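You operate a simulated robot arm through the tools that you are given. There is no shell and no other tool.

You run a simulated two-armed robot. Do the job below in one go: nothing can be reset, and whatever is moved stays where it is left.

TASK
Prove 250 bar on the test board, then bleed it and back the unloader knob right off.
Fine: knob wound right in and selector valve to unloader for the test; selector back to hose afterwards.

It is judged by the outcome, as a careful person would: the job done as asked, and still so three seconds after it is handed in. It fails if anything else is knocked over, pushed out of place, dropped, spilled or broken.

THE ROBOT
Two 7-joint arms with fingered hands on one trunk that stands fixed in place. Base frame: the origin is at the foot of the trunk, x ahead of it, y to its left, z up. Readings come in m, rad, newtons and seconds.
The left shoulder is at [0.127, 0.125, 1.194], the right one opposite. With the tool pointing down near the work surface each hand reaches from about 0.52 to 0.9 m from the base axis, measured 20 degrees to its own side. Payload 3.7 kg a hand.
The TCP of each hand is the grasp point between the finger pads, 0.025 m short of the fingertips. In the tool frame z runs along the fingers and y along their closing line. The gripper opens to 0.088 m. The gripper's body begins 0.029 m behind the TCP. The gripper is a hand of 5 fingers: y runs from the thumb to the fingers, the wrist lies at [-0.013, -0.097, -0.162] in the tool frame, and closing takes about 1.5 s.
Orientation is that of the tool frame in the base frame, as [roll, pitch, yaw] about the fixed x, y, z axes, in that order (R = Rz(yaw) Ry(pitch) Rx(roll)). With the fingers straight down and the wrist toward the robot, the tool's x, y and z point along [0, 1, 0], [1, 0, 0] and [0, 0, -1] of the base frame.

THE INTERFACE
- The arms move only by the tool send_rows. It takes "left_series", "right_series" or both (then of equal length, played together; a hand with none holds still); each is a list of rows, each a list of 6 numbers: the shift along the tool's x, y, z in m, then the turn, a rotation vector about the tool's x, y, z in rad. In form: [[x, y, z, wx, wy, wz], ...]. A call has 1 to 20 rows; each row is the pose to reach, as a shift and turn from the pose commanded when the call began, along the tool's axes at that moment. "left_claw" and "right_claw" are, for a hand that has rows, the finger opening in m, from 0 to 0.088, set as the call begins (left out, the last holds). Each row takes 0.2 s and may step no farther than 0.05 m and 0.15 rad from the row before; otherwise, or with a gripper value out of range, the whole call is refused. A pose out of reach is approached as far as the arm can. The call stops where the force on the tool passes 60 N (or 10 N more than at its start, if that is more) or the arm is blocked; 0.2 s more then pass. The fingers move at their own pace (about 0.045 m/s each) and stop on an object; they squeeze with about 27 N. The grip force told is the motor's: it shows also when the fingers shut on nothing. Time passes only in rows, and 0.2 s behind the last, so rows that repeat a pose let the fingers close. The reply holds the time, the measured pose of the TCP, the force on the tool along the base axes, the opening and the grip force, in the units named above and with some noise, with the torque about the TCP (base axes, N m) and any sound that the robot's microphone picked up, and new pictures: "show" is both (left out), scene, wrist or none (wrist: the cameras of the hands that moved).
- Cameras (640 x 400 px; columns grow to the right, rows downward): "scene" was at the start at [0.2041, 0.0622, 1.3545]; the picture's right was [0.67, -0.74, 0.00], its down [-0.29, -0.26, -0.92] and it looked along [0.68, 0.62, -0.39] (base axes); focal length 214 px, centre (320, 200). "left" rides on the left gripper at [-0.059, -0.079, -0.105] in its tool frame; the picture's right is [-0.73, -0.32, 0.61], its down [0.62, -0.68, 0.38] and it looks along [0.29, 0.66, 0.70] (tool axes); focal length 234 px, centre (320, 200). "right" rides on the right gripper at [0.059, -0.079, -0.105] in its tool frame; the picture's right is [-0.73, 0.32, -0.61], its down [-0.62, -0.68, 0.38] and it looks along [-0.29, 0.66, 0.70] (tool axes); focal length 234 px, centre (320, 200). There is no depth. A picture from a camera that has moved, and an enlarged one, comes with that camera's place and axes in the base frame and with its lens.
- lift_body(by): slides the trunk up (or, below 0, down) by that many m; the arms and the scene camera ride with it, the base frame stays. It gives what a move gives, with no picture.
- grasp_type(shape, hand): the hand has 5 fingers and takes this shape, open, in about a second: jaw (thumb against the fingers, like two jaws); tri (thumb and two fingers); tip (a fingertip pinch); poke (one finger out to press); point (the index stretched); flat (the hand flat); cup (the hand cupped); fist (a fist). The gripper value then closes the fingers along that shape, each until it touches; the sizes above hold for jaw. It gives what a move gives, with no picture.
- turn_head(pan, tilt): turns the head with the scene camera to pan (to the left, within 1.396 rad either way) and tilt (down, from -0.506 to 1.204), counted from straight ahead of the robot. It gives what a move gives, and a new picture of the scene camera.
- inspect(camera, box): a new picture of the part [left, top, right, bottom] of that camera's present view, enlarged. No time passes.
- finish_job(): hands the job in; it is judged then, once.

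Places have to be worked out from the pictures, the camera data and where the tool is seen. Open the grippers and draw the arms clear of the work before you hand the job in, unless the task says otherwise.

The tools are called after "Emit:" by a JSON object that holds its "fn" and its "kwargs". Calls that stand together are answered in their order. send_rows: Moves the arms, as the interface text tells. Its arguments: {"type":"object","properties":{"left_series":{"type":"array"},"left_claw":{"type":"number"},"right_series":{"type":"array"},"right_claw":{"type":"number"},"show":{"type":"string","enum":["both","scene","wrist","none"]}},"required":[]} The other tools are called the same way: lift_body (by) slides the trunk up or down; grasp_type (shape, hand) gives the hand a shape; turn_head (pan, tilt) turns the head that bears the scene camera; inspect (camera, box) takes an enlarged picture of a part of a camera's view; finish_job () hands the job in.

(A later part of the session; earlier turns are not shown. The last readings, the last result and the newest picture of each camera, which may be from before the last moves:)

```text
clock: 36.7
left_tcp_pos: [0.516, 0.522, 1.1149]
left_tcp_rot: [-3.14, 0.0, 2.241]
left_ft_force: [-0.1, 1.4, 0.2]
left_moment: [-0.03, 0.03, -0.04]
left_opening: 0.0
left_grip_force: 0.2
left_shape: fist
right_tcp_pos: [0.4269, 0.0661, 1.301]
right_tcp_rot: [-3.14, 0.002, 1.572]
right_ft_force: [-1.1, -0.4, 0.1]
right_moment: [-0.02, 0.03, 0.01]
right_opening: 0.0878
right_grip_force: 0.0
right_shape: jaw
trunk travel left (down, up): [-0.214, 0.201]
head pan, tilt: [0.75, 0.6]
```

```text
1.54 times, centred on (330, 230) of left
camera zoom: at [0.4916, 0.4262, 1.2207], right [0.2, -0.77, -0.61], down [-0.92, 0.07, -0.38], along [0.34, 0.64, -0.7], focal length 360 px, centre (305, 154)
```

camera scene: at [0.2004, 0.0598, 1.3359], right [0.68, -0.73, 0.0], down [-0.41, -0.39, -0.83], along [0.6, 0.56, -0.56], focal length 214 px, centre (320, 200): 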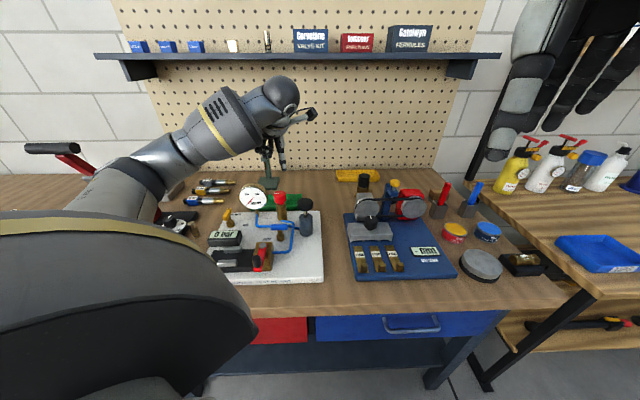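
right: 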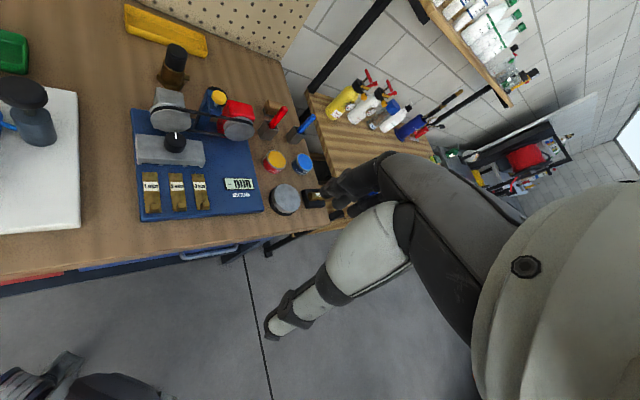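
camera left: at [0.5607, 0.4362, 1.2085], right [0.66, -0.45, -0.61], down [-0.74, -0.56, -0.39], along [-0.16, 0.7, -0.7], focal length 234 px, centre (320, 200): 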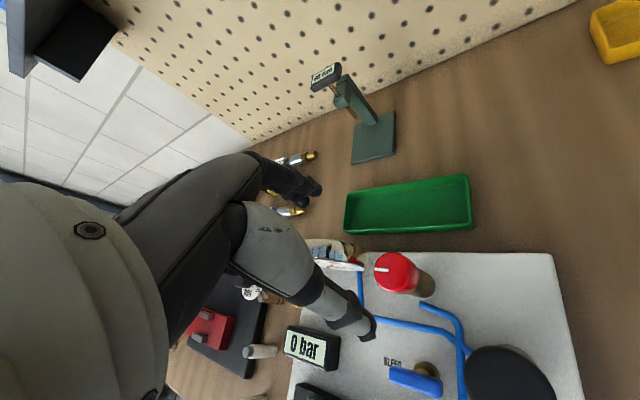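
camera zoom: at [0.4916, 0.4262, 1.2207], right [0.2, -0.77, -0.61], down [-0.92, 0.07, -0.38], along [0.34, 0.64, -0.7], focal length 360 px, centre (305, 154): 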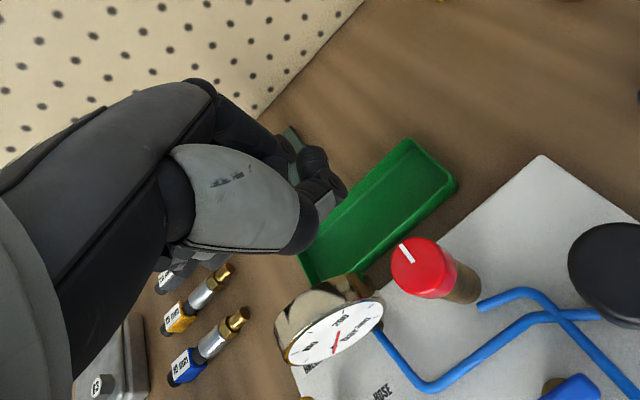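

The fist's underside is uneven, so poke is better defined for pressing. I'll switch to poke and move above the pump knob at about (0.5275, 0.420).

Emit:
{"fn": "grasp_type", "kwargs": {"hand": "left", "shape": "poke"}}

Emit:
{"fn": "send_rows", "kwargs": {"left_series": [[-0.029, -0.018, 0, 0, 0, -0.04], [-0.058, -0.036, 0, 0, 0, -0.08], [-0.0871, -0.0543, 0, 0, 0, -0.115], [-0.0871, -0.0543, 0.03, 0, 0, -0.115], [-0.0871, -0.0543, 0.055, 0, 0, -0.115]], "show": "none"}}

Emit:
{"fn": "inspect", "kwargs": {"camera": "scene", "box": [240, 130, 350, 240]}}

Emit:
{"fn": "inspect", "kwargs": {"camera": "left", "box": [240, 120, 560, 400]}}

```text
clock: 37.6
left_tcp_pos: [0.5169, 0.5221, 1.1154]
left_tcp_rot: [3.141, 0.0, 2.24]
left_ft_force: [0.2, 0.5, -0.3]
left_moment: [0.0, 0.01, 0.0]
left_opening: 0.0
left_grip_force: 0.0
left_shape: poke
right_tcp_pos: [0.4268, 0.0672, 1.3016]
right_tcp_rot: [-3.14, 0.0, 1.571]
right_ft_force: [-0.9, 0.2, -0.2]
right_moment: [0.04, 0.04, 0.0]
right_opening: 0.0877
right_grip_force: 0.1
right_shape: jaw
trunk travel left (down, up): [-0.214, 0.201]
head pan, tilt: [0.75, 0.6]
```

```text
clock: 38.8
left_tcp_pos: [0.5293, 0.4191, 1.0608]
left_tcp_rot: [-3.141, 0.001, 2.355]
left_ft_force: [0.6, -0.8, -0.6]
left_moment: [0.01, -0.03, 0.01]
left_opening: 0.0
left_grip_force: 0.0
left_shape: poke
right_tcp_pos: [0.4269, 0.0671, 1.3005]
right_tcp_rot: [-3.14, 0.001, 1.571]
right_ft_force: [-0.7, -0.1, 0.3]
right_moment: [-0.04, 0.0, 0.0]
right_opening: 0.0879
right_grip_force: 0.1
right_shape: jaw
trunk travel left (down, up): [-0.214, 0.201]
head pan, tilt: [0.75, 0.6]
```

```text
3.64 times, centred on (295, 185) of scene
camera zoom: at [0.2004, 0.06, 1.3359], right [0.68, -0.73, 0.0], down [-0.41, -0.39, -0.83], along [0.6, 0.56, -0.56], focal length 780 px, centre (411, 254)
```

zoom: 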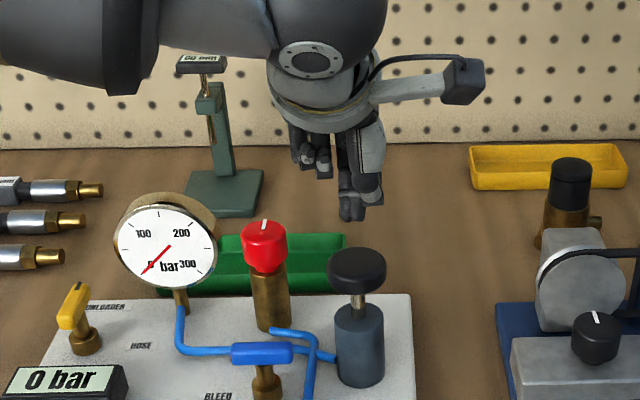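

```text
1.43 times, centred on (400, 260) of left
camera zoom: at [0.5147, 0.3216, 1.165], right [0.28, -0.74, -0.61], down [-0.92, -0.04, -0.38], along [0.26, 0.67, -0.7], focal length 334 px, centre (206, 114)
```

zoom: 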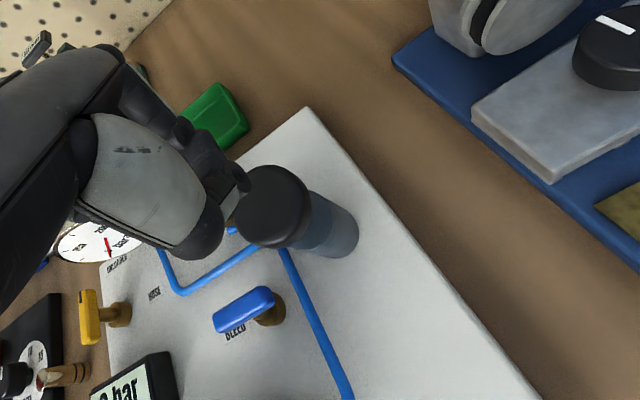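

The TCP is centred over the pump knob to within about 3 mm. I'll press down slowly to find contact (expected at TCP z≈1.018) and the resistance.

Emit:
{"fn": "send_rows", "kwargs": {"left_series": [[0, -0.002, 0.02, 0, 0, 0], [0, -0.002, 0.035, 0, 0, 0], [0, -0.002, 0.045, 0, 0, 0], [0, -0.002, 0.052, 0, 0, 0], [0, -0.002, 0.058, 0, 0, 0]], "show": "none"}}

Emit:
{"fn": "inspect", "kwargs": {"camera": "scene", "box": [200, 150, 340, 250]}}

Emit:
{"fn": "inspect", "kwargs": {"camera": "left", "box": [240, 120, 560, 400]}}

```text
clock: 40.0
left_tcp_pos: [0.5259, 0.4184, 1.0033]
left_tcp_rot: [3.139, -0.001, 2.357]
left_ft_force: [-0.5, 1.4, 6.8]
left_moment: [0.09, 0.04, -0.02]
left_opening: 0.0003
left_grip_force: 0.1
left_shape: poke
right_tcp_pos: [0.4263, 0.0675, 1.3009]
right_tcp_rot: [-3.141, -0.001, 1.57]
right_ft_force: [-0.2, 0.0, -0.2]
right_moment: [-0.01, -0.01, -0.01]
right_opening: 0.0878
right_grip_force: 0.1
right_shape: jaw
trunk travel left (down, up): [-0.214, 0.201]
head pan, tilt: [0.75, 0.6]
```

```text
4.00 times, centred on (270, 200) of scene
camera zoom: at [0.1997, 0.06, 1.3361], right [0.68, -0.73, 0.0], down [-0.41, -0.39, -0.83], along [0.6, 0.56, -0.56], focal length 858 px, centre (520, 200)
```

zoom: 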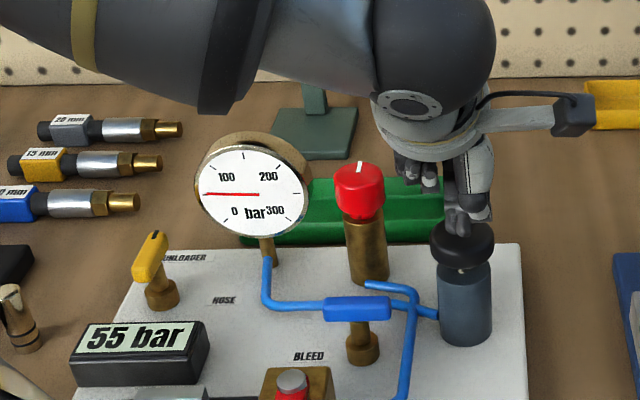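

```text
1.43 times, centred on (400, 260) of left
camera zoom: at [0.5126, 0.3204, 1.108], right [0.29, -0.74, -0.61], down [-0.92, -0.04, -0.39], along [0.26, 0.67, -0.69], focal length 334 px, centre (206, 114)
```

zoom: 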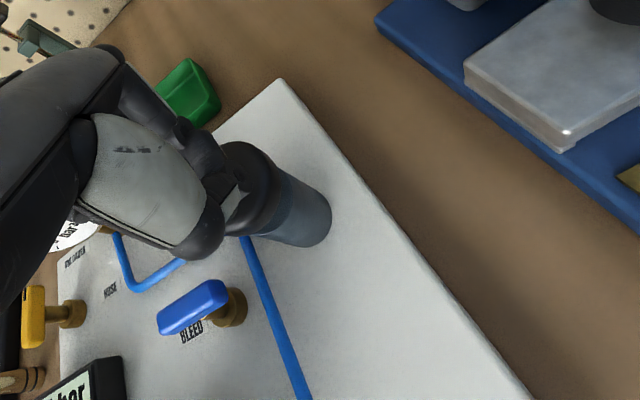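

The pump works: the display reads 55 bar with only 7 N, so the bleed is closed. I'll press slightly further and see how the reading climbs.

Emit:
{"fn": "send_rows", "kwargs": {"left_series": [[0, 0, 0.004, 0, 0, 0], [0, 0, 0.008, 0, 0, 0], [0, 0, 0.012, 0, 0, 0]], "show": "none"}}

Emit:
{"fn": "inspect", "kwargs": {"camera": "scene", "box": [200, 150, 340, 250]}}

```text
clock: 40.8
left_tcp_pos: [0.5277, 0.4186, 0.9944]
left_tcp_rot: [3.136, 0.004, 2.355]
left_ft_force: [2.3, 3.1, 15.7]
left_moment: [0.18, 0.07, -0.01]
left_opening: 0.0
left_grip_force: 0.0
left_shape: poke
right_tcp_pos: [0.4252, 0.0671, 1.3021]
right_tcp_rot: [-3.142, 0.0, 1.572]
right_ft_force: [0.7, 0.2, 0.1]
right_moment: [-0.02, -0.01, 0.0]
right_opening: 0.0881
right_grip_force: 0.1
right_shape: jaw
trunk travel left (down, up): [-0.214, 0.201]
head pan, tilt: [0.75, 0.6]
```

```text
4.00 times, centred on (270, 200) of scene
camera zoom: at [0.1987, 0.0596, 1.3365], right [0.68, -0.73, 0.0], down [-0.41, -0.39, -0.83], along [0.6, 0.56, -0.56], focal length 858 px, centre (520, 200)
```

zoom: 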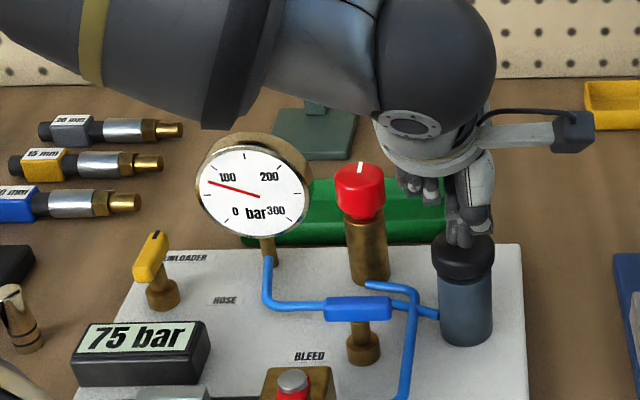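

It reads 75 bar near the bottom of the stroke. I'll lift to let the plunger return, and check that the pressure holds.

Emit:
{"fn": "send_rows", "kwargs": {"left_series": [[0, 0, -0.015, 0, 0, 0], [0, 0, -0.03, 0, 0, 0], [0, 0, -0.036, 0, 0, 0], [0, 0, -0.036, 0, 0, 0], [0, 0, -0.036, 0, 0, 0]], "show": "none"}}

Emit:
{"fn": "inspect", "kwargs": {"camera": "scene", "box": [200, 150, 340, 250]}}

```text
clock: 42.0
left_tcp_pos: [0.5265, 0.4195, 1.0273]
left_tcp_rot: [-3.141, 0.001, 2.357]
left_ft_force: [-0.7, -0.4, -0.5]
left_moment: [0.0, 0.01, 0.0]
left_opening: 0.0
left_grip_force: 0.2
left_shape: poke
right_tcp_pos: [0.4265, 0.0671, 1.2993]
right_tcp_rot: [-3.14, 0.0, 1.572]
right_ft_force: [0.0, 0.0, 0.6]
right_moment: [-0.01, 0.01, -0.01]
right_opening: 0.0875
right_grip_force: 0.1
right_shape: jaw
trunk travel left (down, up): [-0.214, 0.201]
head pan, tilt: [0.75, 0.6]
```

```text
4.00 times, centred on (270, 200) of scene
camera zoom: at [0.2001, 0.0603, 1.3359], right [0.68, -0.73, 0.0], down [-0.41, -0.39, -0.83], along [0.6, 0.56, -0.56], focal length 858 px, centre (520, 200)
```

zoom: 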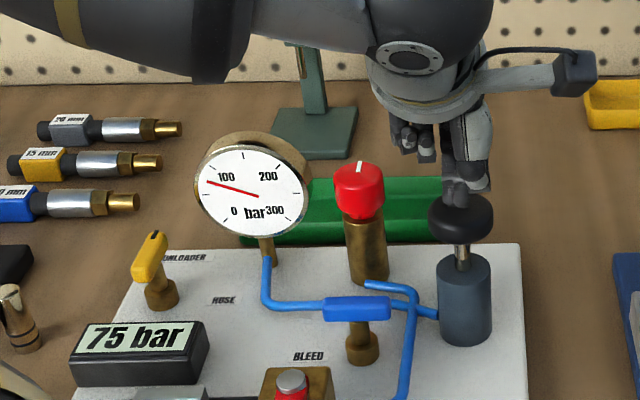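

75 bar holds and the plunger has sprung back. I'll do the second stroke at the same depth, return, and read again.

Emit:
{"fn": "send_rows", "kwargs": {"left_series": [[0, 0, 0.012, 0, 0, 0], [0, 0, 0.022, 0, 0, 0], [0, 0, 0.03, 0, 0, 0], [0, 0, 0.036, 0, 0, 0]], "show": "none"}}

Emit:
{"fn": "inspect", "kwargs": {"camera": "scene", "box": [200, 150, 340, 250]}}

```text
clock: 43.0
left_tcp_pos: [0.5266, 0.4194, 0.9943]
left_tcp_rot: [3.134, 0.003, 2.357]
left_ft_force: [2.6, 4.4, 16.4]
left_moment: [0.25, 0.1, -0.05]
left_opening: 0.0
left_grip_force: 0.1
left_shape: poke
right_tcp_pos: [0.4251, 0.0658, 1.3015]
right_tcp_rot: [3.141, -0.001, 1.571]
right_ft_force: [0.2, 0.5, 0.1]
right_moment: [0.02, 0.02, 0.01]
right_opening: 0.0879
right_grip_force: 0.0
right_shape: jaw
trunk travel left (down, up): [-0.214, 0.201]
head pan, tilt: [0.75, 0.6]
```

```text
4.00 times, centred on (270, 200) of scene
camera zoom: at [0.1985, 0.0597, 1.3366], right [0.68, -0.73, 0.0], down [-0.41, -0.39, -0.83], along [0.6, 0.56, -0.56], focal length 858 px, centre (520, 200)
```

zoom: 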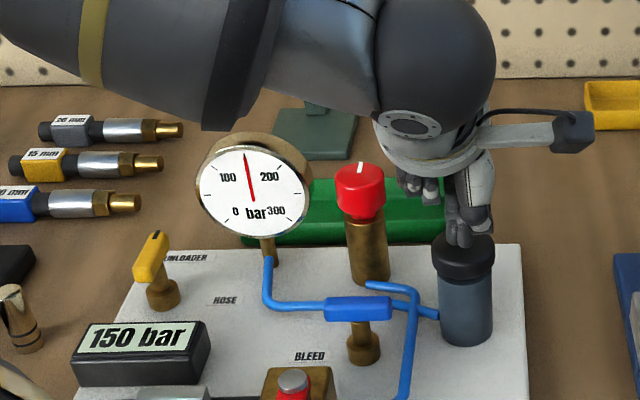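

It reads 150 bar. I'll return and do the third stroke, expecting about 225 bar.

Emit:
{"fn": "send_rows", "kwargs": {"left_series": [[0, 0, -0.015, 0, 0, 0], [0, 0, -0.03, 0, 0, 0], [0, 0, -0.036, 0, 0, 0], [0, 0, -0.036, 0, 0, 0], [0, 0, -0.036, 0, 0, 0], [0, 0, -0.024, 0, 0, 0], [0, 0, -0.014, 0, 0, 0], [0, 0, -0.006, 0, 0, 0], [0, 0, 0, 0, 0, 0]], "show": "none"}}

Emit:
{"fn": "inspect", "kwargs": {"camera": "scene", "box": [200, 150, 340, 250]}}

```text
clock: 45.0
left_tcp_pos: [0.5276, 0.4188, 0.9946]
left_tcp_rot: [3.134, 0.002, 2.353]
left_ft_force: [2.5, 4.3, 16.3]
left_moment: [0.23, 0.07, -0.03]
left_opening: 0.0001
left_grip_force: 0.0
left_shape: poke
right_tcp_pos: [0.4235, 0.0661, 1.302]
right_tcp_rot: [3.139, 0.0, 1.571]
right_ft_force: [-0.1, -0.6, -0.1]
right_moment: [0.0, 0.02, 0.02]
right_opening: 0.0878
right_grip_force: 0.1
right_shape: jaw
trunk travel left (down, up): [-0.214, 0.201]
head pan, tilt: [0.75, 0.6]
```

```text
4.00 times, centred on (270, 200) of scene
camera zoom: at [0.1985, 0.0596, 1.3366], right [0.68, -0.73, 0.0], down [-0.41, -0.39, -0.83], along [0.6, 0.56, -0.56], focal length 858 px, centre (520, 200)
```

zoom: 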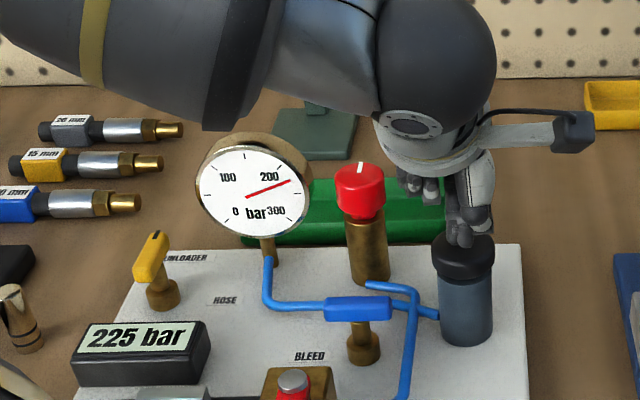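

It reads 225 bar. I'll return, then do a careful partial stroke in small steps to land on 250 without overshooting.

Emit:
{"fn": "send_rows", "kwargs": {"left_series": [[0, 0, -0.015, 0, 0, 0], [0, 0, -0.03, 0, 0, 0], [0, 0, -0.036, 0, 0, 0], [0, 0, -0.036, 0, 0, 0], [0, 0, -0.036, 0, 0, 0], [0, 0, -0.028, 0, 0, 0], [0, 0, -0.023, 0, 0, 0]], "show": "none"}}

Emit:
{"fn": "inspect", "kwargs": {"camera": "scene", "box": [200, 150, 340, 250]}}

```text
clock: 46.6
left_tcp_pos: [0.5274, 0.4181, 1.015]
left_tcp_rot: [3.139, -0.001, 2.356]
left_ft_force: [0.8, 0.2, 4.4]
left_moment: [0.05, 0.02, -0.03]
left_opening: 0.0002
left_grip_force: 0.0
left_shape: poke
right_tcp_pos: [0.4259, 0.0662, 1.3013]
right_tcp_rot: [3.14, 0.001, 1.572]
right_ft_force: [-0.4, 0.3, 0.0]
right_moment: [-0.01, 0.01, -0.02]
right_opening: 0.0878
right_grip_force: 0.1
right_shape: jaw
trunk travel left (down, up): [-0.214, 0.201]
head pan, tilt: [0.75, 0.6]
```

```text
4.00 times, centred on (270, 200) of scene
camera zoom: at [0.1998, 0.0601, 1.3361], right [0.68, -0.73, 0.0], down [-0.41, -0.39, -0.83], along [0.6, 0.56, -0.56], focal length 858 px, centre (520, 200)
```

zoom: 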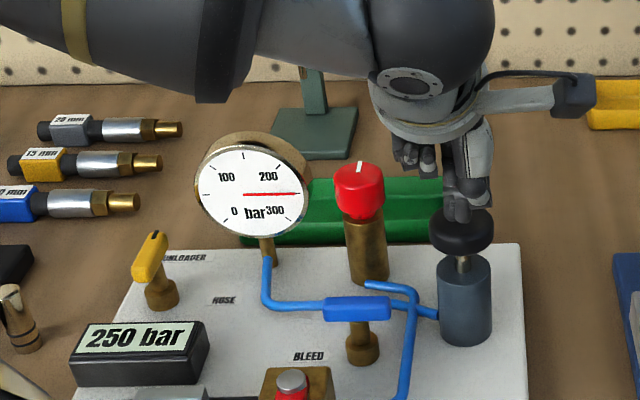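

The display reads 250 bar. I'll zoom in on the gauge needle and display to make sure it is really there.

Emit:
{"fn": "inspect", "kwargs": {"camera": "scene", "box": [245, 180, 285, 212]}}

Emit:
{"fn": "inspect", "kwargs": {"camera": "scene", "box": [205, 222, 260, 252]}}

```text
12.50 times, centred on (265, 196) of scene
camera zoom: at [0.1998, 0.0601, 1.3361], right [0.68, -0.73, 0.0], down [-0.41, -0.39, -0.83], along [0.6, 0.56, -0.56], focal length 2681 px, centre (1008, 250)
```

zoom: 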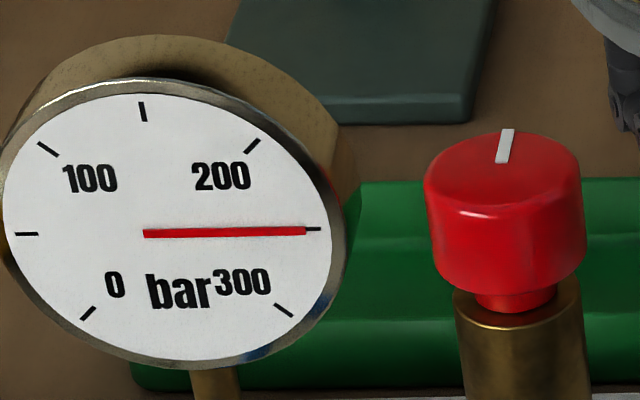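

```text
11.64 times, centred on (232, 237) of scene
camera zoom: at [0.1998, 0.0601, 1.3361], right [0.68, -0.73, 0.0], down [-0.41, -0.39, -0.83], along [0.6, 0.56, -0.56], focal length 2496 px, centre (1338, -230)
```

zoom: 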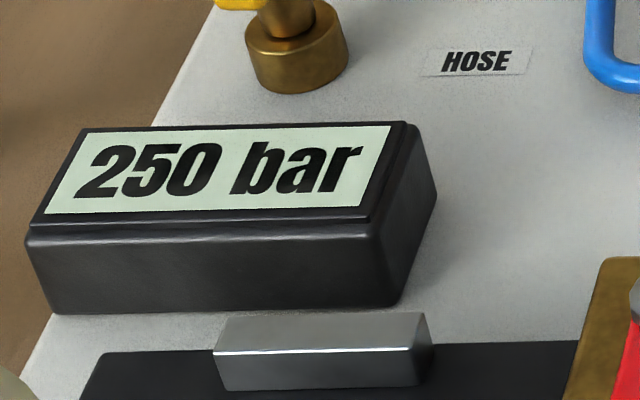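

The needle sits on or a hair below the 250 tick, so I'll add about 0.8 mm of stroke to be just over.

Emit:
{"fn": "send_rows", "kwargs": {"left_series": [[0, 0, 0.0008, 0, 0, 0], [0, 0, 0.0008, 0, 0, 0]], "show": "none"}}

Emit:
{"fn": "inspect", "kwargs": {"camera": "scene", "box": [245, 180, 285, 212]}}

Emit:
{"fn": "inspect", "kwargs": {"camera": "scene", "box": [205, 222, 260, 252]}}

```text
clock: 47.2
left_tcp_pos: [0.5276, 0.4189, 1.0139]
left_tcp_rot: [3.139, 0.001, 2.356]
left_ft_force: [1.8, 0.3, 4.8]
left_moment: [0.04, 0.01, -0.01]
left_opening: 0.0
left_grip_force: 0.0
left_shape: poke
right_tcp_pos: [0.4264, 0.0662, 1.2998]
right_tcp_rot: [-3.14, 0.0, 1.571]
right_ft_force: [0.4, 0.0, 0.6]
right_moment: [-0.02, -0.01, -0.02]
right_opening: 0.0877
right_grip_force: 0.0
right_shape: jaw
trunk travel left (down, up): [-0.214, 0.201]
head pan, tilt: [0.75, 0.6]
```

```text
12.50 times, centred on (265, 196) of scene
camera zoom: at [0.1999, 0.06, 1.336], right [0.68, -0.73, 0.0], down [-0.41, -0.39, -0.83], along [0.6, 0.56, -0.56], focal length 2681 px, centre (1008, 250)
```

zoom: 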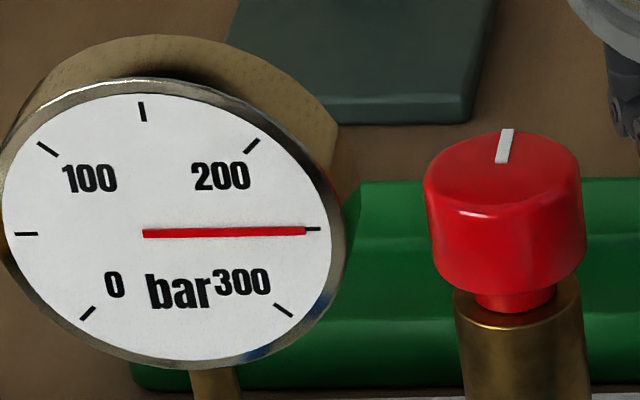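

```text
11.64 times, centred on (232, 237) of scene
camera zoom: at [0.1999, 0.06, 1.336], right [0.68, -0.73, 0.0], down [-0.41, -0.39, -0.83], along [0.6, 0.56, -0.56], focal length 2496 px, centre (1338, -230)
```

zoom: 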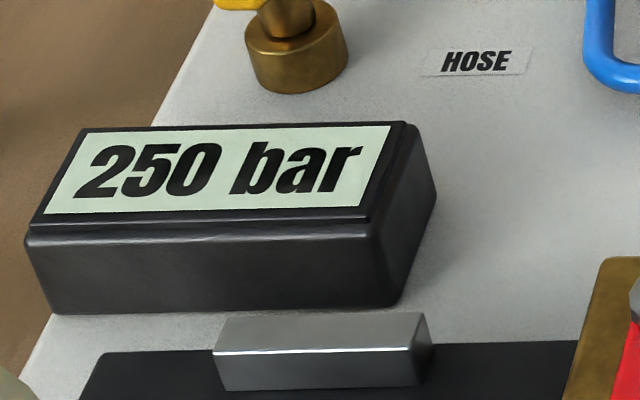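

There's no visible change on either instrument after a further 1 mm. I'll press one more millimetre to tell whether the pressure is capped at 250.

Emit:
{"fn": "send_rows", "kwargs": {"left_series": [[0, 0, 0.0008, 0, 0, 0], [0, 0, 0.0012, 0, 0, 0]], "show": "none"}}

Emit:
{"fn": "inspect", "kwargs": {"camera": "scene", "box": [245, 180, 285, 212]}}

Emit:
{"fn": "inspect", "kwargs": {"camera": "scene", "box": [205, 222, 260, 252]}}

```text
clock: 47.8
left_tcp_pos: [0.5275, 0.418, 1.0116]
left_tcp_rot: [-3.141, -0.002, 2.357]
left_ft_force: [0.6, 1.3, 5.9]
left_moment: [0.1, 0.03, -0.02]
left_opening: 0.0003
left_grip_force: 0.1
left_shape: poke
right_tcp_pos: [0.4261, 0.0668, 1.3019]
right_tcp_rot: [3.141, -0.001, 1.571]
right_ft_force: [-0.2, 0.2, 0.6]
right_moment: [-0.02, -0.01, -0.02]
right_opening: 0.0877
right_grip_force: 0.1
right_shape: jaw
trunk travel left (down, up): [-0.214, 0.201]
head pan, tilt: [0.75, 0.6]
```

```text
12.50 times, centred on (265, 196) of scene
camera zoom: at [0.1998, 0.0601, 1.336], right [0.68, -0.73, 0.0], down [-0.41, -0.39, -0.83], along [0.6, 0.56, -0.56], focal length 2681 px, centre (1008, 250)
```

zoom: 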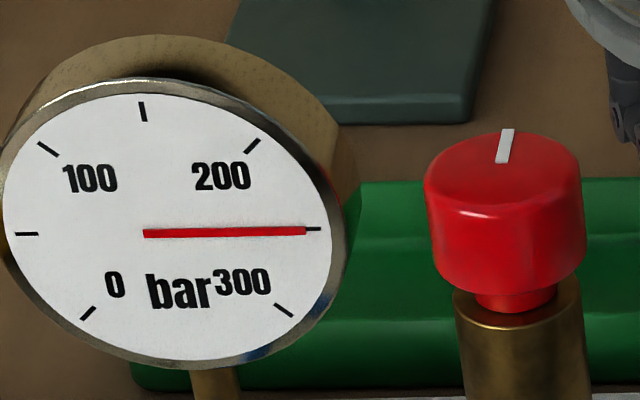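

```text
11.64 times, centred on (232, 237) of scene
camera zoom: at [0.1998, 0.0601, 1.336], right [0.68, -0.73, 0.0], down [-0.41, -0.39, -0.83], along [0.6, 0.56, -0.56], focal length 2496 px, centre (1338, -230)
```

zoom: 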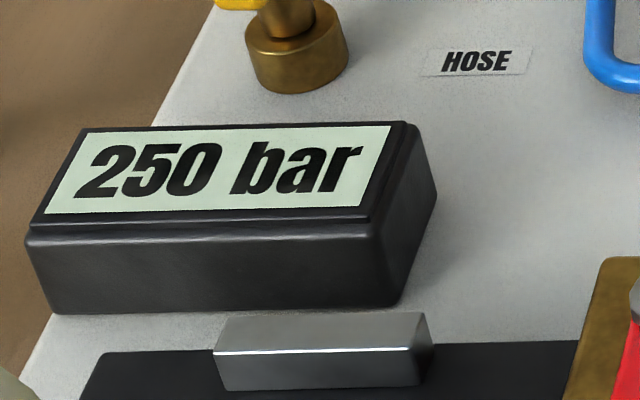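

The pressure is capped at exactly 250 bar, so the wound-in unloader is controlling it. I'll lift off the plunger and hold several seconds to prove the pressure stays.

Emit:
{"fn": "send_rows", "kwargs": {"left_series": [[0, 0, -0.02, 0, 0, 0], [0, 0, -0.04, 0, 0, 0], [0, 0, -0.06, 0, 0, 0], [0, 0, -0.08, 0, 0, 0], [0, 0, -0.08, 0, 0, 0], [0, 0, -0.08, 0, 0, 0], [0, 0, -0.08, 0, 0, 0], [0, 0, -0.08, 0, 0, 0], [0, 0, -0.08, 0, 0, 0], [0, 0, -0.08, 0, 0, 0], [0, 0, -0.08, 0, 0, 0], [0, 0, -0.08, 0, 0, 0], [0, 0, -0.08, 0, 0, 0], [0, 0, -0.08, 0, 0, 0], [0, 0, -0.08, 0, 0, 0], [0, 0, -0.08, 0, 0, 0], [0, 0, -0.08, 0, 0, 0], [0, 0, -0.08, 0, 0, 0], [0, 0, -0.08, 0, 0, 0], [0, 0, -0.08, 0, 0, 0]], "show": "none"}}

Emit:
{"fn": "inspect", "kwargs": {"camera": "scene", "box": [200, 150, 340, 250]}}

Emit:
{"fn": "inspect", "kwargs": {"camera": "left", "box": [240, 200, 480, 400]}}

```text
clock: 52.0
left_tcp_pos: [0.5258, 0.4188, 1.0923]
left_tcp_rot: [3.141, 0.0, 2.357]
left_ft_force: [0.2, 0.0, 0.0]
left_moment: [-0.01, 0.01, -0.03]
left_opening: 0.0001
left_grip_force: 0.2
left_shape: poke
right_tcp_pos: [0.4269, 0.0663, 1.3012]
right_tcp_rot: [-3.14, -0.001, 1.569]
right_ft_force: [0.1, 0.9, 0.1]
right_moment: [0.0, 0.01, 0.0]
right_opening: 0.0879
right_grip_force: 0.0
right_shape: jaw
trunk travel left (down, up): [-0.214, 0.201]
head pan, tilt: [0.75, 0.6]
```

```text
4.00 times, centred on (270, 200) of scene
camera zoom: at [0.2001, 0.0602, 1.336], right [0.68, -0.73, 0.0], down [-0.41, -0.39, -0.83], along [0.6, 0.56, -0.56], focal length 858 px, centre (520, 200)
```

zoom: 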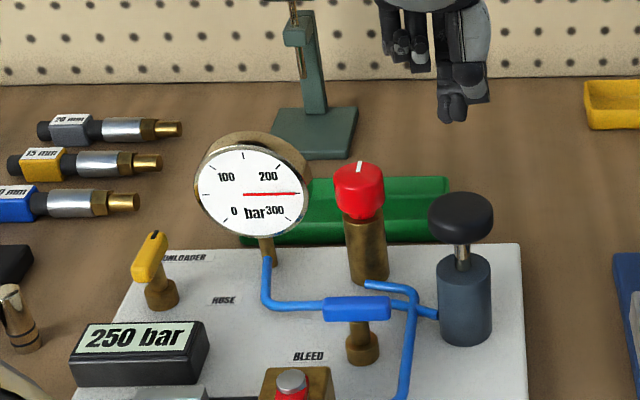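

```text
2.00 times, centred on (360, 300) of left
camera zoom: at [0.5129, 0.3211, 1.1966], right [0.28, -0.74, -0.61], down [-0.92, -0.04, -0.38], along [0.26, 0.67, -0.7], focal length 468 px, centre (240, 0)
```

zoom: 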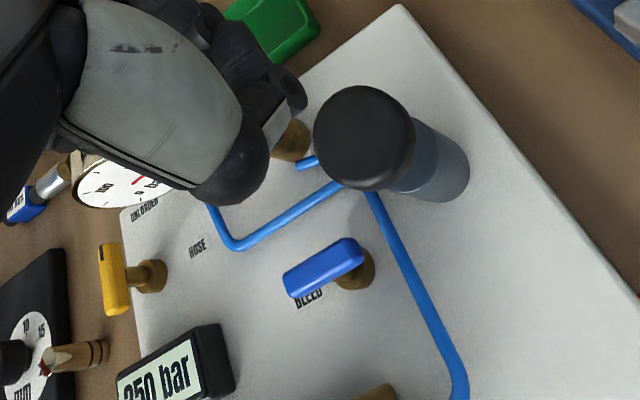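

250 bar held for over 4 s with the plunger free, so the proof is done. Next I'll bleed it: move the poke finger above and behind the left end of the blue handle (pivot near R≈0.002, F≈0.642 along the board axes), stopping above to check.

Emit:
{"fn": "send_rows", "kwargs": {"left_series": [[0.033, -0.001, 0, 0, 0, 0], [0.066, -0.002, 0, 0, 0, 0], [0.0982, -0.004, 0, 0, 0, 0], [0.0982, -0.004, 0.035, 0, 0, 0], [0.0982, -0.004, 0.075, 0, 0, 0]], "show": "none"}}

Emit:
{"fn": "inspect", "kwargs": {"camera": "scene", "box": [230, 150, 330, 250]}}

Emit:
{"fn": "inspect", "kwargs": {"camera": "left", "box": [280, 120, 500, 340]}}

```text
clock: 53.2
left_tcp_pos: [0.4542, 0.4847, 1.0176]
left_tcp_rot: [3.14, 0.0, 2.357]
left_ft_force: [0.0, 0.3, 0.3]
left_moment: [0.04, 0.01, 0.0]
left_opening: 0.0
left_grip_force: 0.0
left_shape: poke
right_tcp_pos: [0.4254, 0.0667, 1.3002]
right_tcp_rot: [-3.141, 0.0, 1.571]
right_ft_force: [0.1, 0.2, -0.4]
right_moment: [0.0, -0.01, 0.05]
right_opening: 0.0878
right_grip_force: 0.1
right_shape: jaw
trunk travel left (down, up): [-0.214, 0.201]
head pan, tilt: [0.75, 0.6]
```

```text
4.00 times, centred on (280, 200) of scene
camera zoom: at [0.1998, 0.0604, 1.336], right [0.68, -0.73, 0.0], down [-0.41, -0.39, -0.83], along [0.6, 0.56, -0.56], focal length 858 px, centre (480, 200)
```

zoom: 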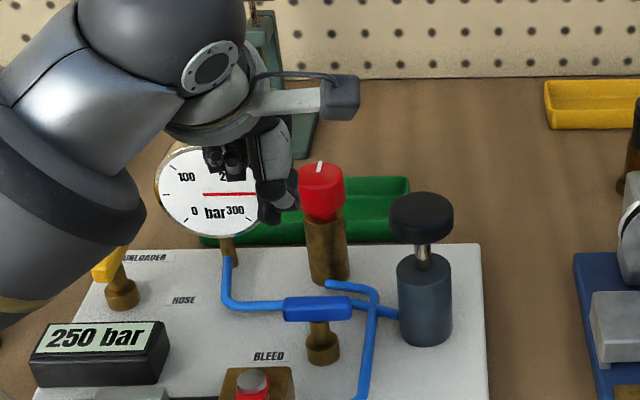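

```text
1.82 times, centred on (390, 230) of left
camera zoom: at [0.4396, 0.3879, 1.1222], right [0.29, -0.74, -0.61], down [-0.92, -0.04, -0.38], along [0.26, 0.67, -0.69], focal length 426 px, centre (193, 146)
```

zoom: 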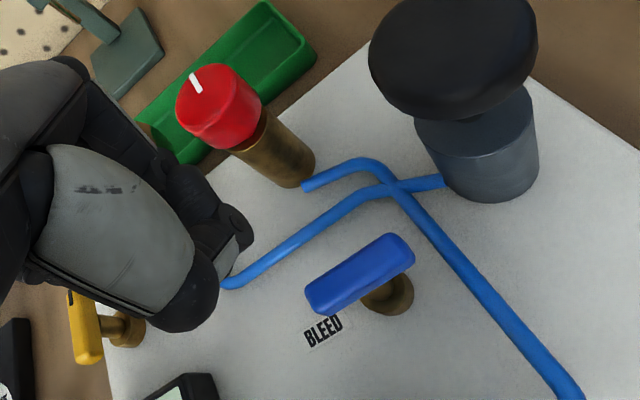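

The finger is about 18 mm left of and 23 mm behind the blue handle's pivot. I'll descend to TCP z≈0.942.

Emit:
{"fn": "send_rows", "kwargs": {"left_series": [[0, 0, 0.025, 0, 0, 0], [0, 0, 0.05, 0, 0, 0], [0, 0, 0.0755, 0, 0, 0]], "show": "none"}}

Emit:
{"fn": "inspect", "kwargs": {"camera": "scene", "box": [230, 160, 330, 250]}}

Emit:
{"fn": "inspect", "kwargs": {"camera": "left", "box": [280, 120, 500, 340]}}

```text
clock: 54.0
left_tcp_pos: [0.4532, 0.4842, 0.953]
left_tcp_rot: [3.117, 0.007, 2.355]
left_ft_force: [4.3, -2.5, 38.4]
left_moment: [-0.44, 0.5, 0.12]
left_opening: 0.0002
left_grip_force: 0.0
left_shape: poke
right_tcp_pos: [0.4218, 0.0634, 1.3048]
right_tcp_rot: [3.138, -0.003, 1.569]
right_ft_force: [0.0, -1.3, 0.0]
right_moment: [-0.04, -0.05, 0.02]
right_opening: 0.088
right_grip_force: 0.1
right_shape: jaw
trunk travel left (down, up): [-0.214, 0.201]
head pan, tilt: [0.75, 0.6]
```

```text
4.44 times, centred on (280, 205) of scene
camera zoom: at [0.1953, 0.0565, 1.338], right [0.68, -0.73, 0.0], down [-0.41, -0.38, -0.83], along [0.6, 0.56, -0.56], focal length 953 px, centre (498, 178)
```

zoom: 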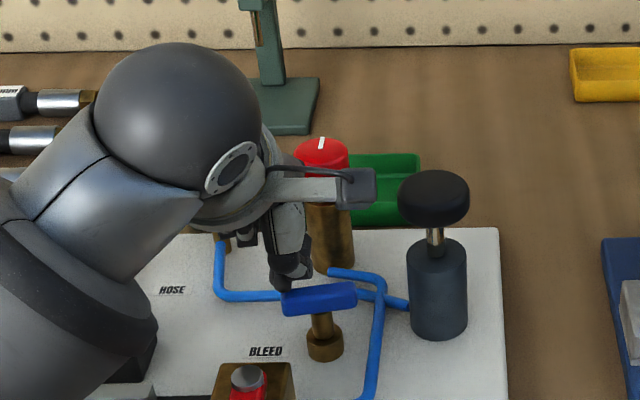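

```text
1.82 times, centred on (390, 230) of left
camera zoom: at [0.4369, 0.3851, 1.0558], right [0.3, -0.74, -0.61], down [-0.91, -0.03, -0.4], along [0.27, 0.68, -0.68], focal length 426 px, centre (193, 146)
```

zoom: 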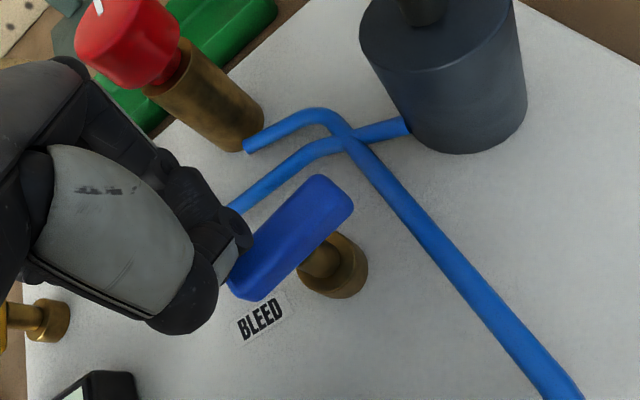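

There's 38 N upward. The thumb side has come down on top of the blue handle's left end, so I'll lift off straight away and re-check the handle.

Emit:
{"fn": "send_rows", "kwargs": {"left_series": [[0, 0, -0.02, 0, 0, 0], [0, 0, -0.045, 0, 0, 0], [0, 0, -0.07, 0, 0, 0]], "show": "none"}}

Emit:
{"fn": "inspect", "kwargs": {"camera": "scene", "box": [205, 180, 335, 250]}}

Emit:
{"fn": "inspect", "kwargs": {"camera": "left", "box": [280, 120, 500, 340]}}

```text
clock: 54.8
left_tcp_pos: [0.4556, 0.4841, 1.0104]
left_tcp_rot: [-3.137, -0.003, 2.355]
left_ft_force: [-0.3, 0.2, -0.5]
left_moment: [0.01, -0.01, 0.02]
left_opening: 0.0001
left_grip_force: 0.1
left_shape: poke
right_tcp_pos: [0.4264, 0.0669, 1.3003]
right_tcp_rot: [-3.14, 0.0, 1.57]
right_ft_force: [0.4, -0.5, 0.4]
right_moment: [-0.01, 0.01, -0.03]
right_opening: 0.0879
right_grip_force: 0.0
right_shape: jaw
trunk travel left (down, up): [-0.214, 0.201]
head pan, tilt: [0.75, 0.6]
```

```text
4.92 times, centred on (270, 215) of scene
camera zoom: at [0.2005, 0.0603, 1.3358], right [0.68, -0.73, 0.0], down [-0.41, -0.39, -0.82], along [0.6, 0.56, -0.57], focal length 1056 px, centre (566, 126)
```

zoom: 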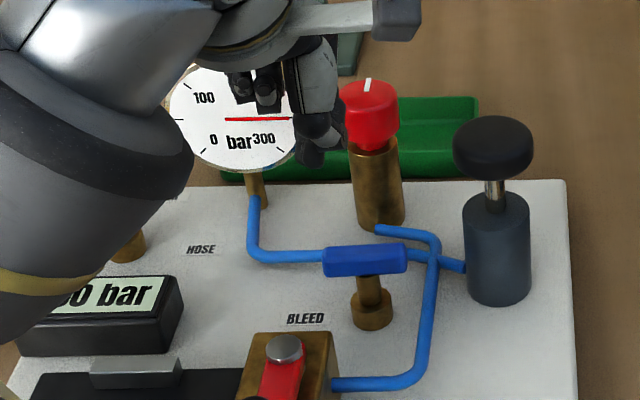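

```text
1.82 times, centred on (390, 230) of left
camera zoom: at [0.4404, 0.3869, 1.1158], right [0.28, -0.74, -0.61], down [-0.92, -0.04, -0.38], along [0.26, 0.67, -0.7], focal length 426 px, centre (193, 146)
```

zoom: 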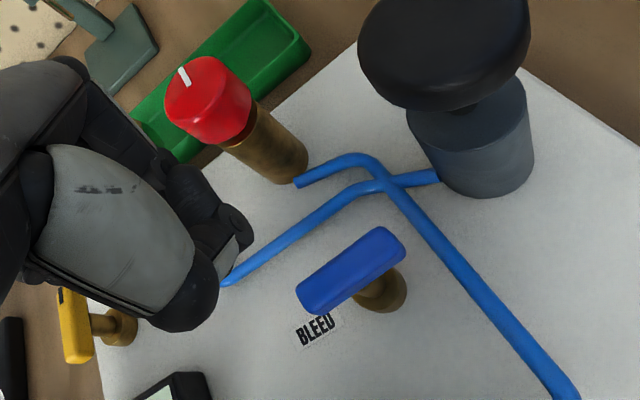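

The handle looks undisturbed and the pressure is still 250. I'll start farther back, about 40 mm behind the pivot, and descend there carefully.

Emit:
{"fn": "send_rows", "kwargs": {"left_series": [[0.0013, 0.018, 0, 0, 0, 0], [0.0013, 0.018, 0.025, 0, 0, 0], [0.0013, 0.018, 0.048, 0, 0, 0]], "show": "none"}}

Emit:
{"fn": "inspect", "kwargs": {"camera": "scene", "box": [230, 160, 330, 250]}}

Emit:
{"fn": "inspect", "kwargs": {"camera": "left", "box": [280, 120, 500, 340]}}

```text
clock: 55.6
left_tcp_pos: [0.4663, 0.4987, 0.9635]
left_tcp_rot: [-3.141, -0.003, 2.356]
left_ft_force: [-0.1, 0.0, 0.0]
left_moment: [0.05, 0.0, 0.0]
left_opening: 0.0
left_grip_force: 0.0
left_shape: poke
right_tcp_pos: [0.4249, 0.0668, 1.3016]
right_tcp_rot: [-3.139, 0.001, 1.57]
right_ft_force: [0.3, -0.7, 0.2]
right_moment: [0.02, 0.01, 0.0]
right_opening: 0.0878
right_grip_force: 0.0
right_shape: jaw
trunk travel left (down, up): [-0.214, 0.201]
head pan, tilt: [0.75, 0.6]
```

```text
4.44 times, centred on (280, 205) of scene
camera zoom: at [0.2003, 0.0603, 1.3359], right [0.68, -0.73, 0.0], down [-0.41, -0.39, -0.82], along [0.6, 0.56, -0.57], focal length 953 px, centre (498, 178)
```

zoom: 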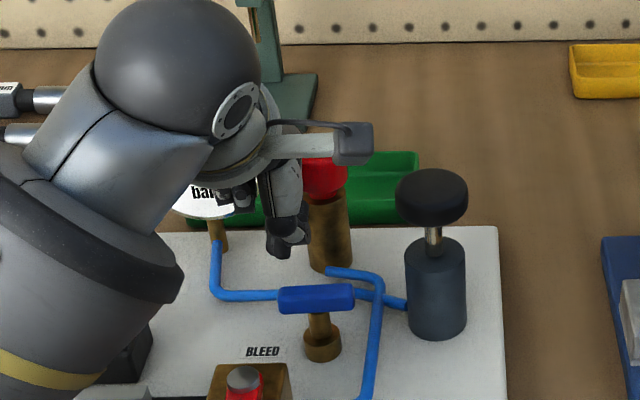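

```text
1.82 times, centred on (390, 230) of left
camera zoom: at [0.4518, 0.4009, 1.0677], right [0.28, -0.74, -0.61], down [-0.92, -0.04, -0.38], along [0.26, 0.67, -0.7], focal length 426 px, centre (193, 146)
```

zoom: 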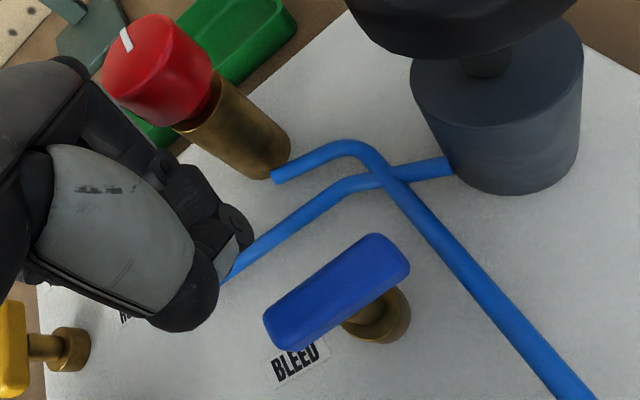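

It's clear so far. I'll descend the last 21 mm.

Emit:
{"fn": "send_rows", "kwargs": {"left_series": [[0, 0, 0.012, 0, 0, 0], [0, 0, 0.0215, 0, 0, 0]], "show": "none"}}

Emit:
{"fn": "inspect", "kwargs": {"camera": "left", "box": [280, 120, 500, 340]}}

Emit:
{"fn": "inspect", "kwargs": {"camera": "scene", "box": [255, 190, 305, 240]}}

```text
clock: 56.2
left_tcp_pos: [0.4659, 0.4984, 0.9419]
left_tcp_rot: [3.141, 0.002, 2.356]
left_ft_force: [-0.3, 0.2, -0.7]
left_moment: [-0.01, 0.02, 0.01]
left_opening: 0.0
left_grip_force: 0.1
left_shape: poke
right_tcp_pos: [0.4248, 0.0669, 1.3004]
right_tcp_rot: [-3.14, 0.0, 1.572]
right_ft_force: [-0.3, 0.4, 0.5]
right_moment: [0.01, 0.01, -0.01]
right_opening: 0.0877
right_grip_force: 0.0
right_shape: jaw
trunk travel left (down, up): [-0.214, 0.201]
head pan, tilt: [0.75, 0.6]
```

```text
1.82 times, centred on (390, 230) of left
camera zoom: at [0.4517, 0.4011, 1.0465], right [0.28, -0.74, -0.61], down [-0.92, -0.04, -0.38], along [0.26, 0.67, -0.7], focal length 426 px, centre (193, 146)
```

zoom: 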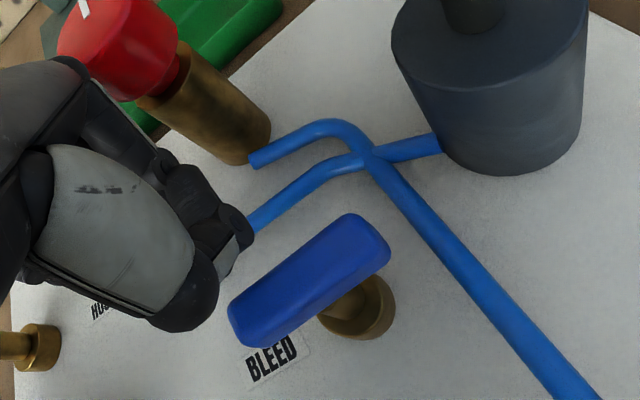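

```text
8.00 times, centred on (280, 215) of scene
camera zoom: at [0.2001, 0.0602, 1.336], right [0.68, -0.73, 0.0], down [-0.41, -0.39, -0.83], along [0.6, 0.56, -0.56], focal length 1716 px, centre (640, 80)
```

zoom: 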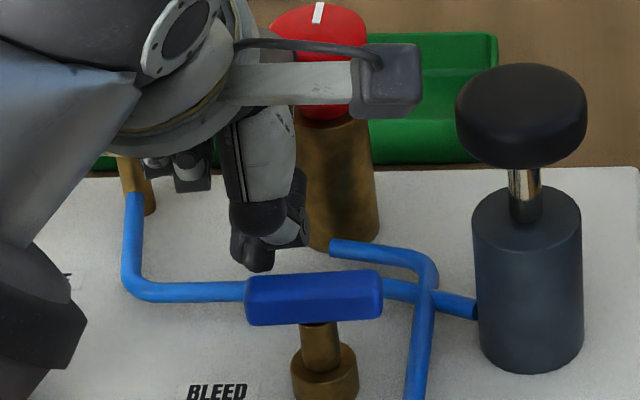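

The finger is behind the handle's left end without contact. I'll pull it towards the robot about 15° first, to see whether counter-clockwise is the free direction.

Emit:
{"fn": "send_rows", "kwargs": {"left_series": [[0, -0.01, 0, 0, 0, 0], [0, -0.02, 0, 0, 0, 0], [0, -0.0264, 0, 0, 0, 0], [0.0027, -0.0318, 0, 0, 0, 0]], "show": "none"}}

Emit:
{"fn": "inspect", "kwargs": {"camera": "left", "box": [280, 120, 500, 340]}}

Emit:
{"fn": "inspect", "kwargs": {"camera": "scene", "box": [205, 180, 305, 250]}}

```text
clock: 57.2
left_tcp_pos: [0.4419, 0.4783, 0.9421]
left_tcp_rot: [-3.141, -0.001, 2.359]
left_ft_force: [0.7, 1.5, -0.3]
left_moment: [0.05, 0.01, -0.04]
left_opening: 0.0
left_grip_force: 0.0
left_shape: poke
right_tcp_pos: [0.4267, 0.0665, 1.3004]
right_tcp_rot: [-3.141, 0.0, 1.57]
right_ft_force: [0.3, -0.3, 0.3]
right_moment: [0.0, 0.02, 0.0]
right_opening: 0.0878
right_grip_force: 0.1
right_shape: jaw
trunk travel left (down, up): [-0.214, 0.201]
head pan, tilt: [0.75, 0.6]
```

```text
1.82 times, centred on (390, 230) of left
camera zoom: at [0.4278, 0.3803, 1.0468], right [0.28, -0.74, -0.61], down [-0.92, -0.04, -0.38], along [0.26, 0.67, -0.7], focal length 426 px, centre (193, 146)
```

zoom: 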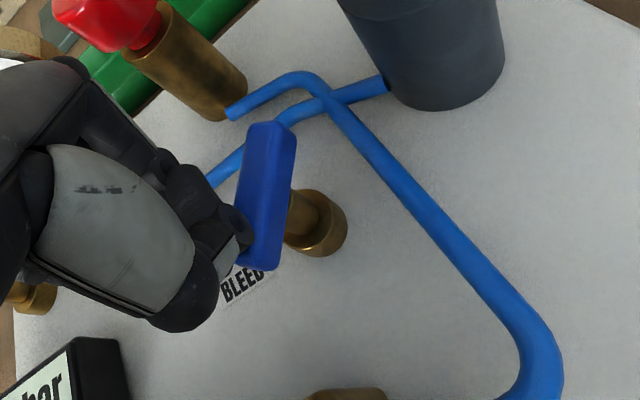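

```text
5.71 times, centred on (255, 215) of scene
camera zoom: at [0.2, 0.0603, 1.336], right [0.68, -0.73, 0.0], down [-0.41, -0.39, -0.83], along [0.6, 0.56, -0.56], focal length 1226 px, centre (691, 114)
```

zoom: 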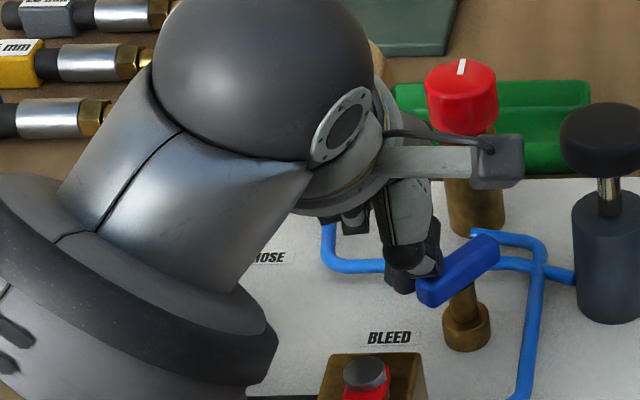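

It turns freely counter-clockwise and is about 45° round. I'll continue along the arc.

Emit:
{"fn": "send_rows", "kwargs": {"left_series": [[0.0018, -0.0067, 0, 0, 0, 0], [0.0018, -0.013, 0, 0, 0, 0], [0.0003, -0.0192, 0, 0, 0, 0]], "show": "none"}}

Emit:
{"fn": "inspect", "kwargs": {"camera": "left", "box": [280, 120, 500, 340]}}

Emit:
{"fn": "inspect", "kwargs": {"camera": "scene", "box": [205, 180, 305, 250]}}

```text
clock: 58.0
left_tcp_pos: [0.4287, 0.4653, 0.9426]
left_tcp_rot: [-3.141, 0.001, 2.355]
left_ft_force: [0.1, -0.8, 0.1]
left_moment: [0.03, 0.02, 0.01]
left_opening: 0.0002
left_grip_force: 0.1
left_shape: poke
right_tcp_pos: [0.427, 0.066, 1.2997]
right_tcp_rot: [-3.14, 0.0, 1.572]
right_ft_force: [-0.4, 0.1, -1.3]
right_moment: [0.02, -0.02, 0.01]
right_opening: 0.0878
right_grip_force: 0.2
right_shape: jaw
trunk travel left (down, up): [-0.214, 0.201]
head pan, tilt: [0.75, 0.6]
```

```text
1.82 times, centred on (390, 230) of left
camera zoom: at [0.4138, 0.3669, 1.0467], right [0.28, -0.74, -0.61], down [-0.92, -0.04, -0.38], along [0.26, 0.67, -0.7], focal length 426 px, centre (193, 146)
```

zoom: 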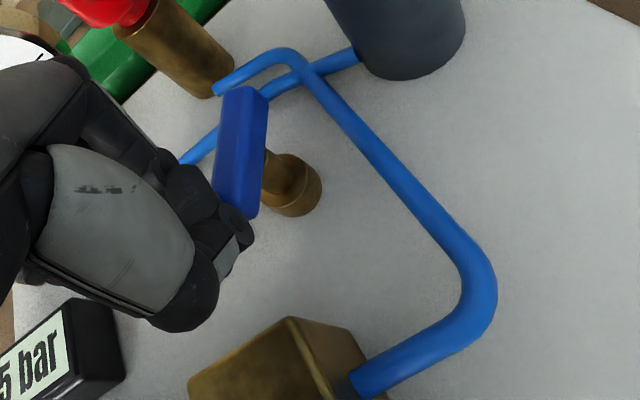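

```text
5.71 times, centred on (255, 215) of scene
camera zoom: at [0.2001, 0.0601, 1.3359], right [0.68, -0.73, 0.0], down [-0.41, -0.39, -0.83], along [0.6, 0.56, -0.56], focal length 1226 px, centre (691, 114)
```

zoom: 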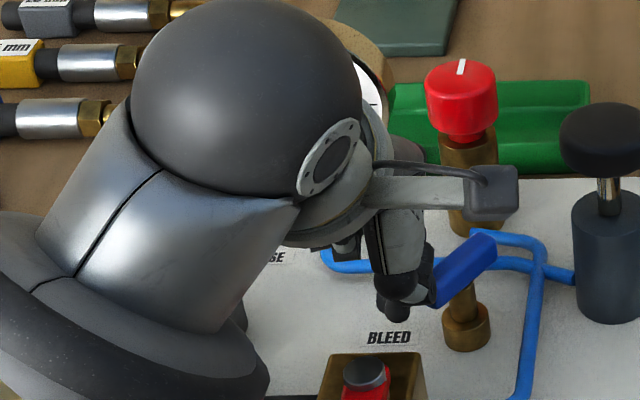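

The display's digits are changing as the bleed opens. I'll keep pushing the front end to the right, towards 90°.

Emit:
{"fn": "send_rows", "kwargs": {"left_series": [[-0.0025, -0.004, 0, 0, 0, 0], [-0.005, -0.0065, 0, 0, 0, 0], [-0.0075, -0.008, 0, 0, 0, 0], [-0.01, -0.009, 0, 0, 0, 0]], "show": "none"}}

Emit:
{"fn": "inspect", "kwargs": {"camera": "left", "box": [280, 120, 500, 340]}}

Emit:
{"fn": "inspect", "kwargs": {"camera": "scene", "box": [205, 180, 305, 250]}}

```text
clock: 59.0
left_tcp_pos: [0.4287, 0.4522, 0.9428]
left_tcp_rot: [3.141, 0.0, 2.357]
left_ft_force: [-1.1, 1.6, 0.2]
left_moment: [0.04, 0.01, 0.01]
left_opening: 0.0003
left_grip_force: 0.0
left_shape: poke
right_tcp_pos: [0.4272, 0.0676, 1.3005]
right_tcp_rot: [-3.14, 0.001, 1.57]
right_ft_force: [-0.9, -0.4, 0.4]
right_moment: [0.02, 0.01, 0.01]
right_opening: 0.088
right_grip_force: 0.0
right_shape: jaw
trunk travel left (down, up): [-0.214, 0.201]
head pan, tilt: [0.75, 0.6]
```

```text
1.82 times, centred on (390, 230) of left
camera zoom: at [0.4144, 0.3538, 1.0465], right [0.28, -0.74, -0.61], down [-0.92, -0.04, -0.38], along [0.26, 0.67, -0.7], focal length 426 px, centre (193, 146)
```

zoom: 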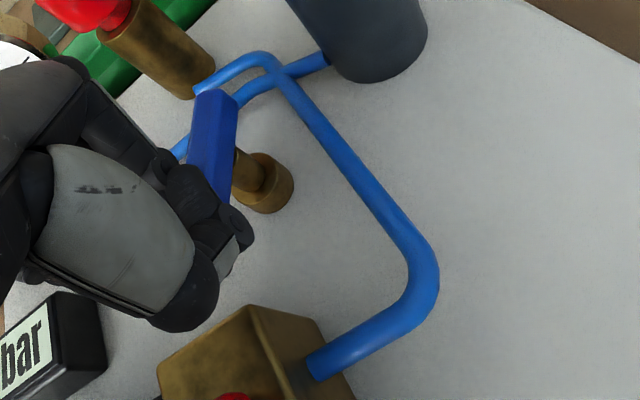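

```text
5.71 times, centred on (255, 215) of scene
camera zoom: at [0.1999, 0.0604, 1.336], right [0.68, -0.73, 0.0], down [-0.41, -0.39, -0.83], along [0.6, 0.56, -0.56], focal length 1226 px, centre (691, 114)
```

zoom: 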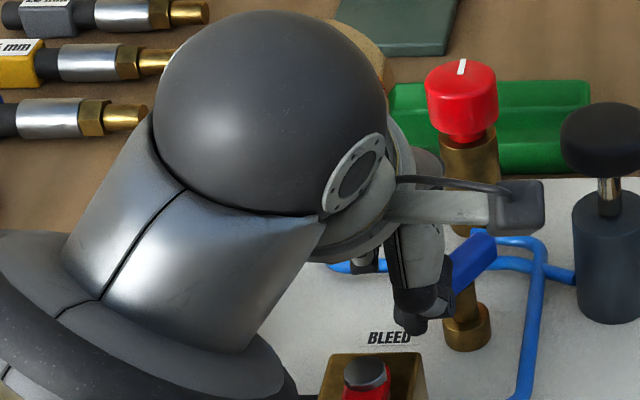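

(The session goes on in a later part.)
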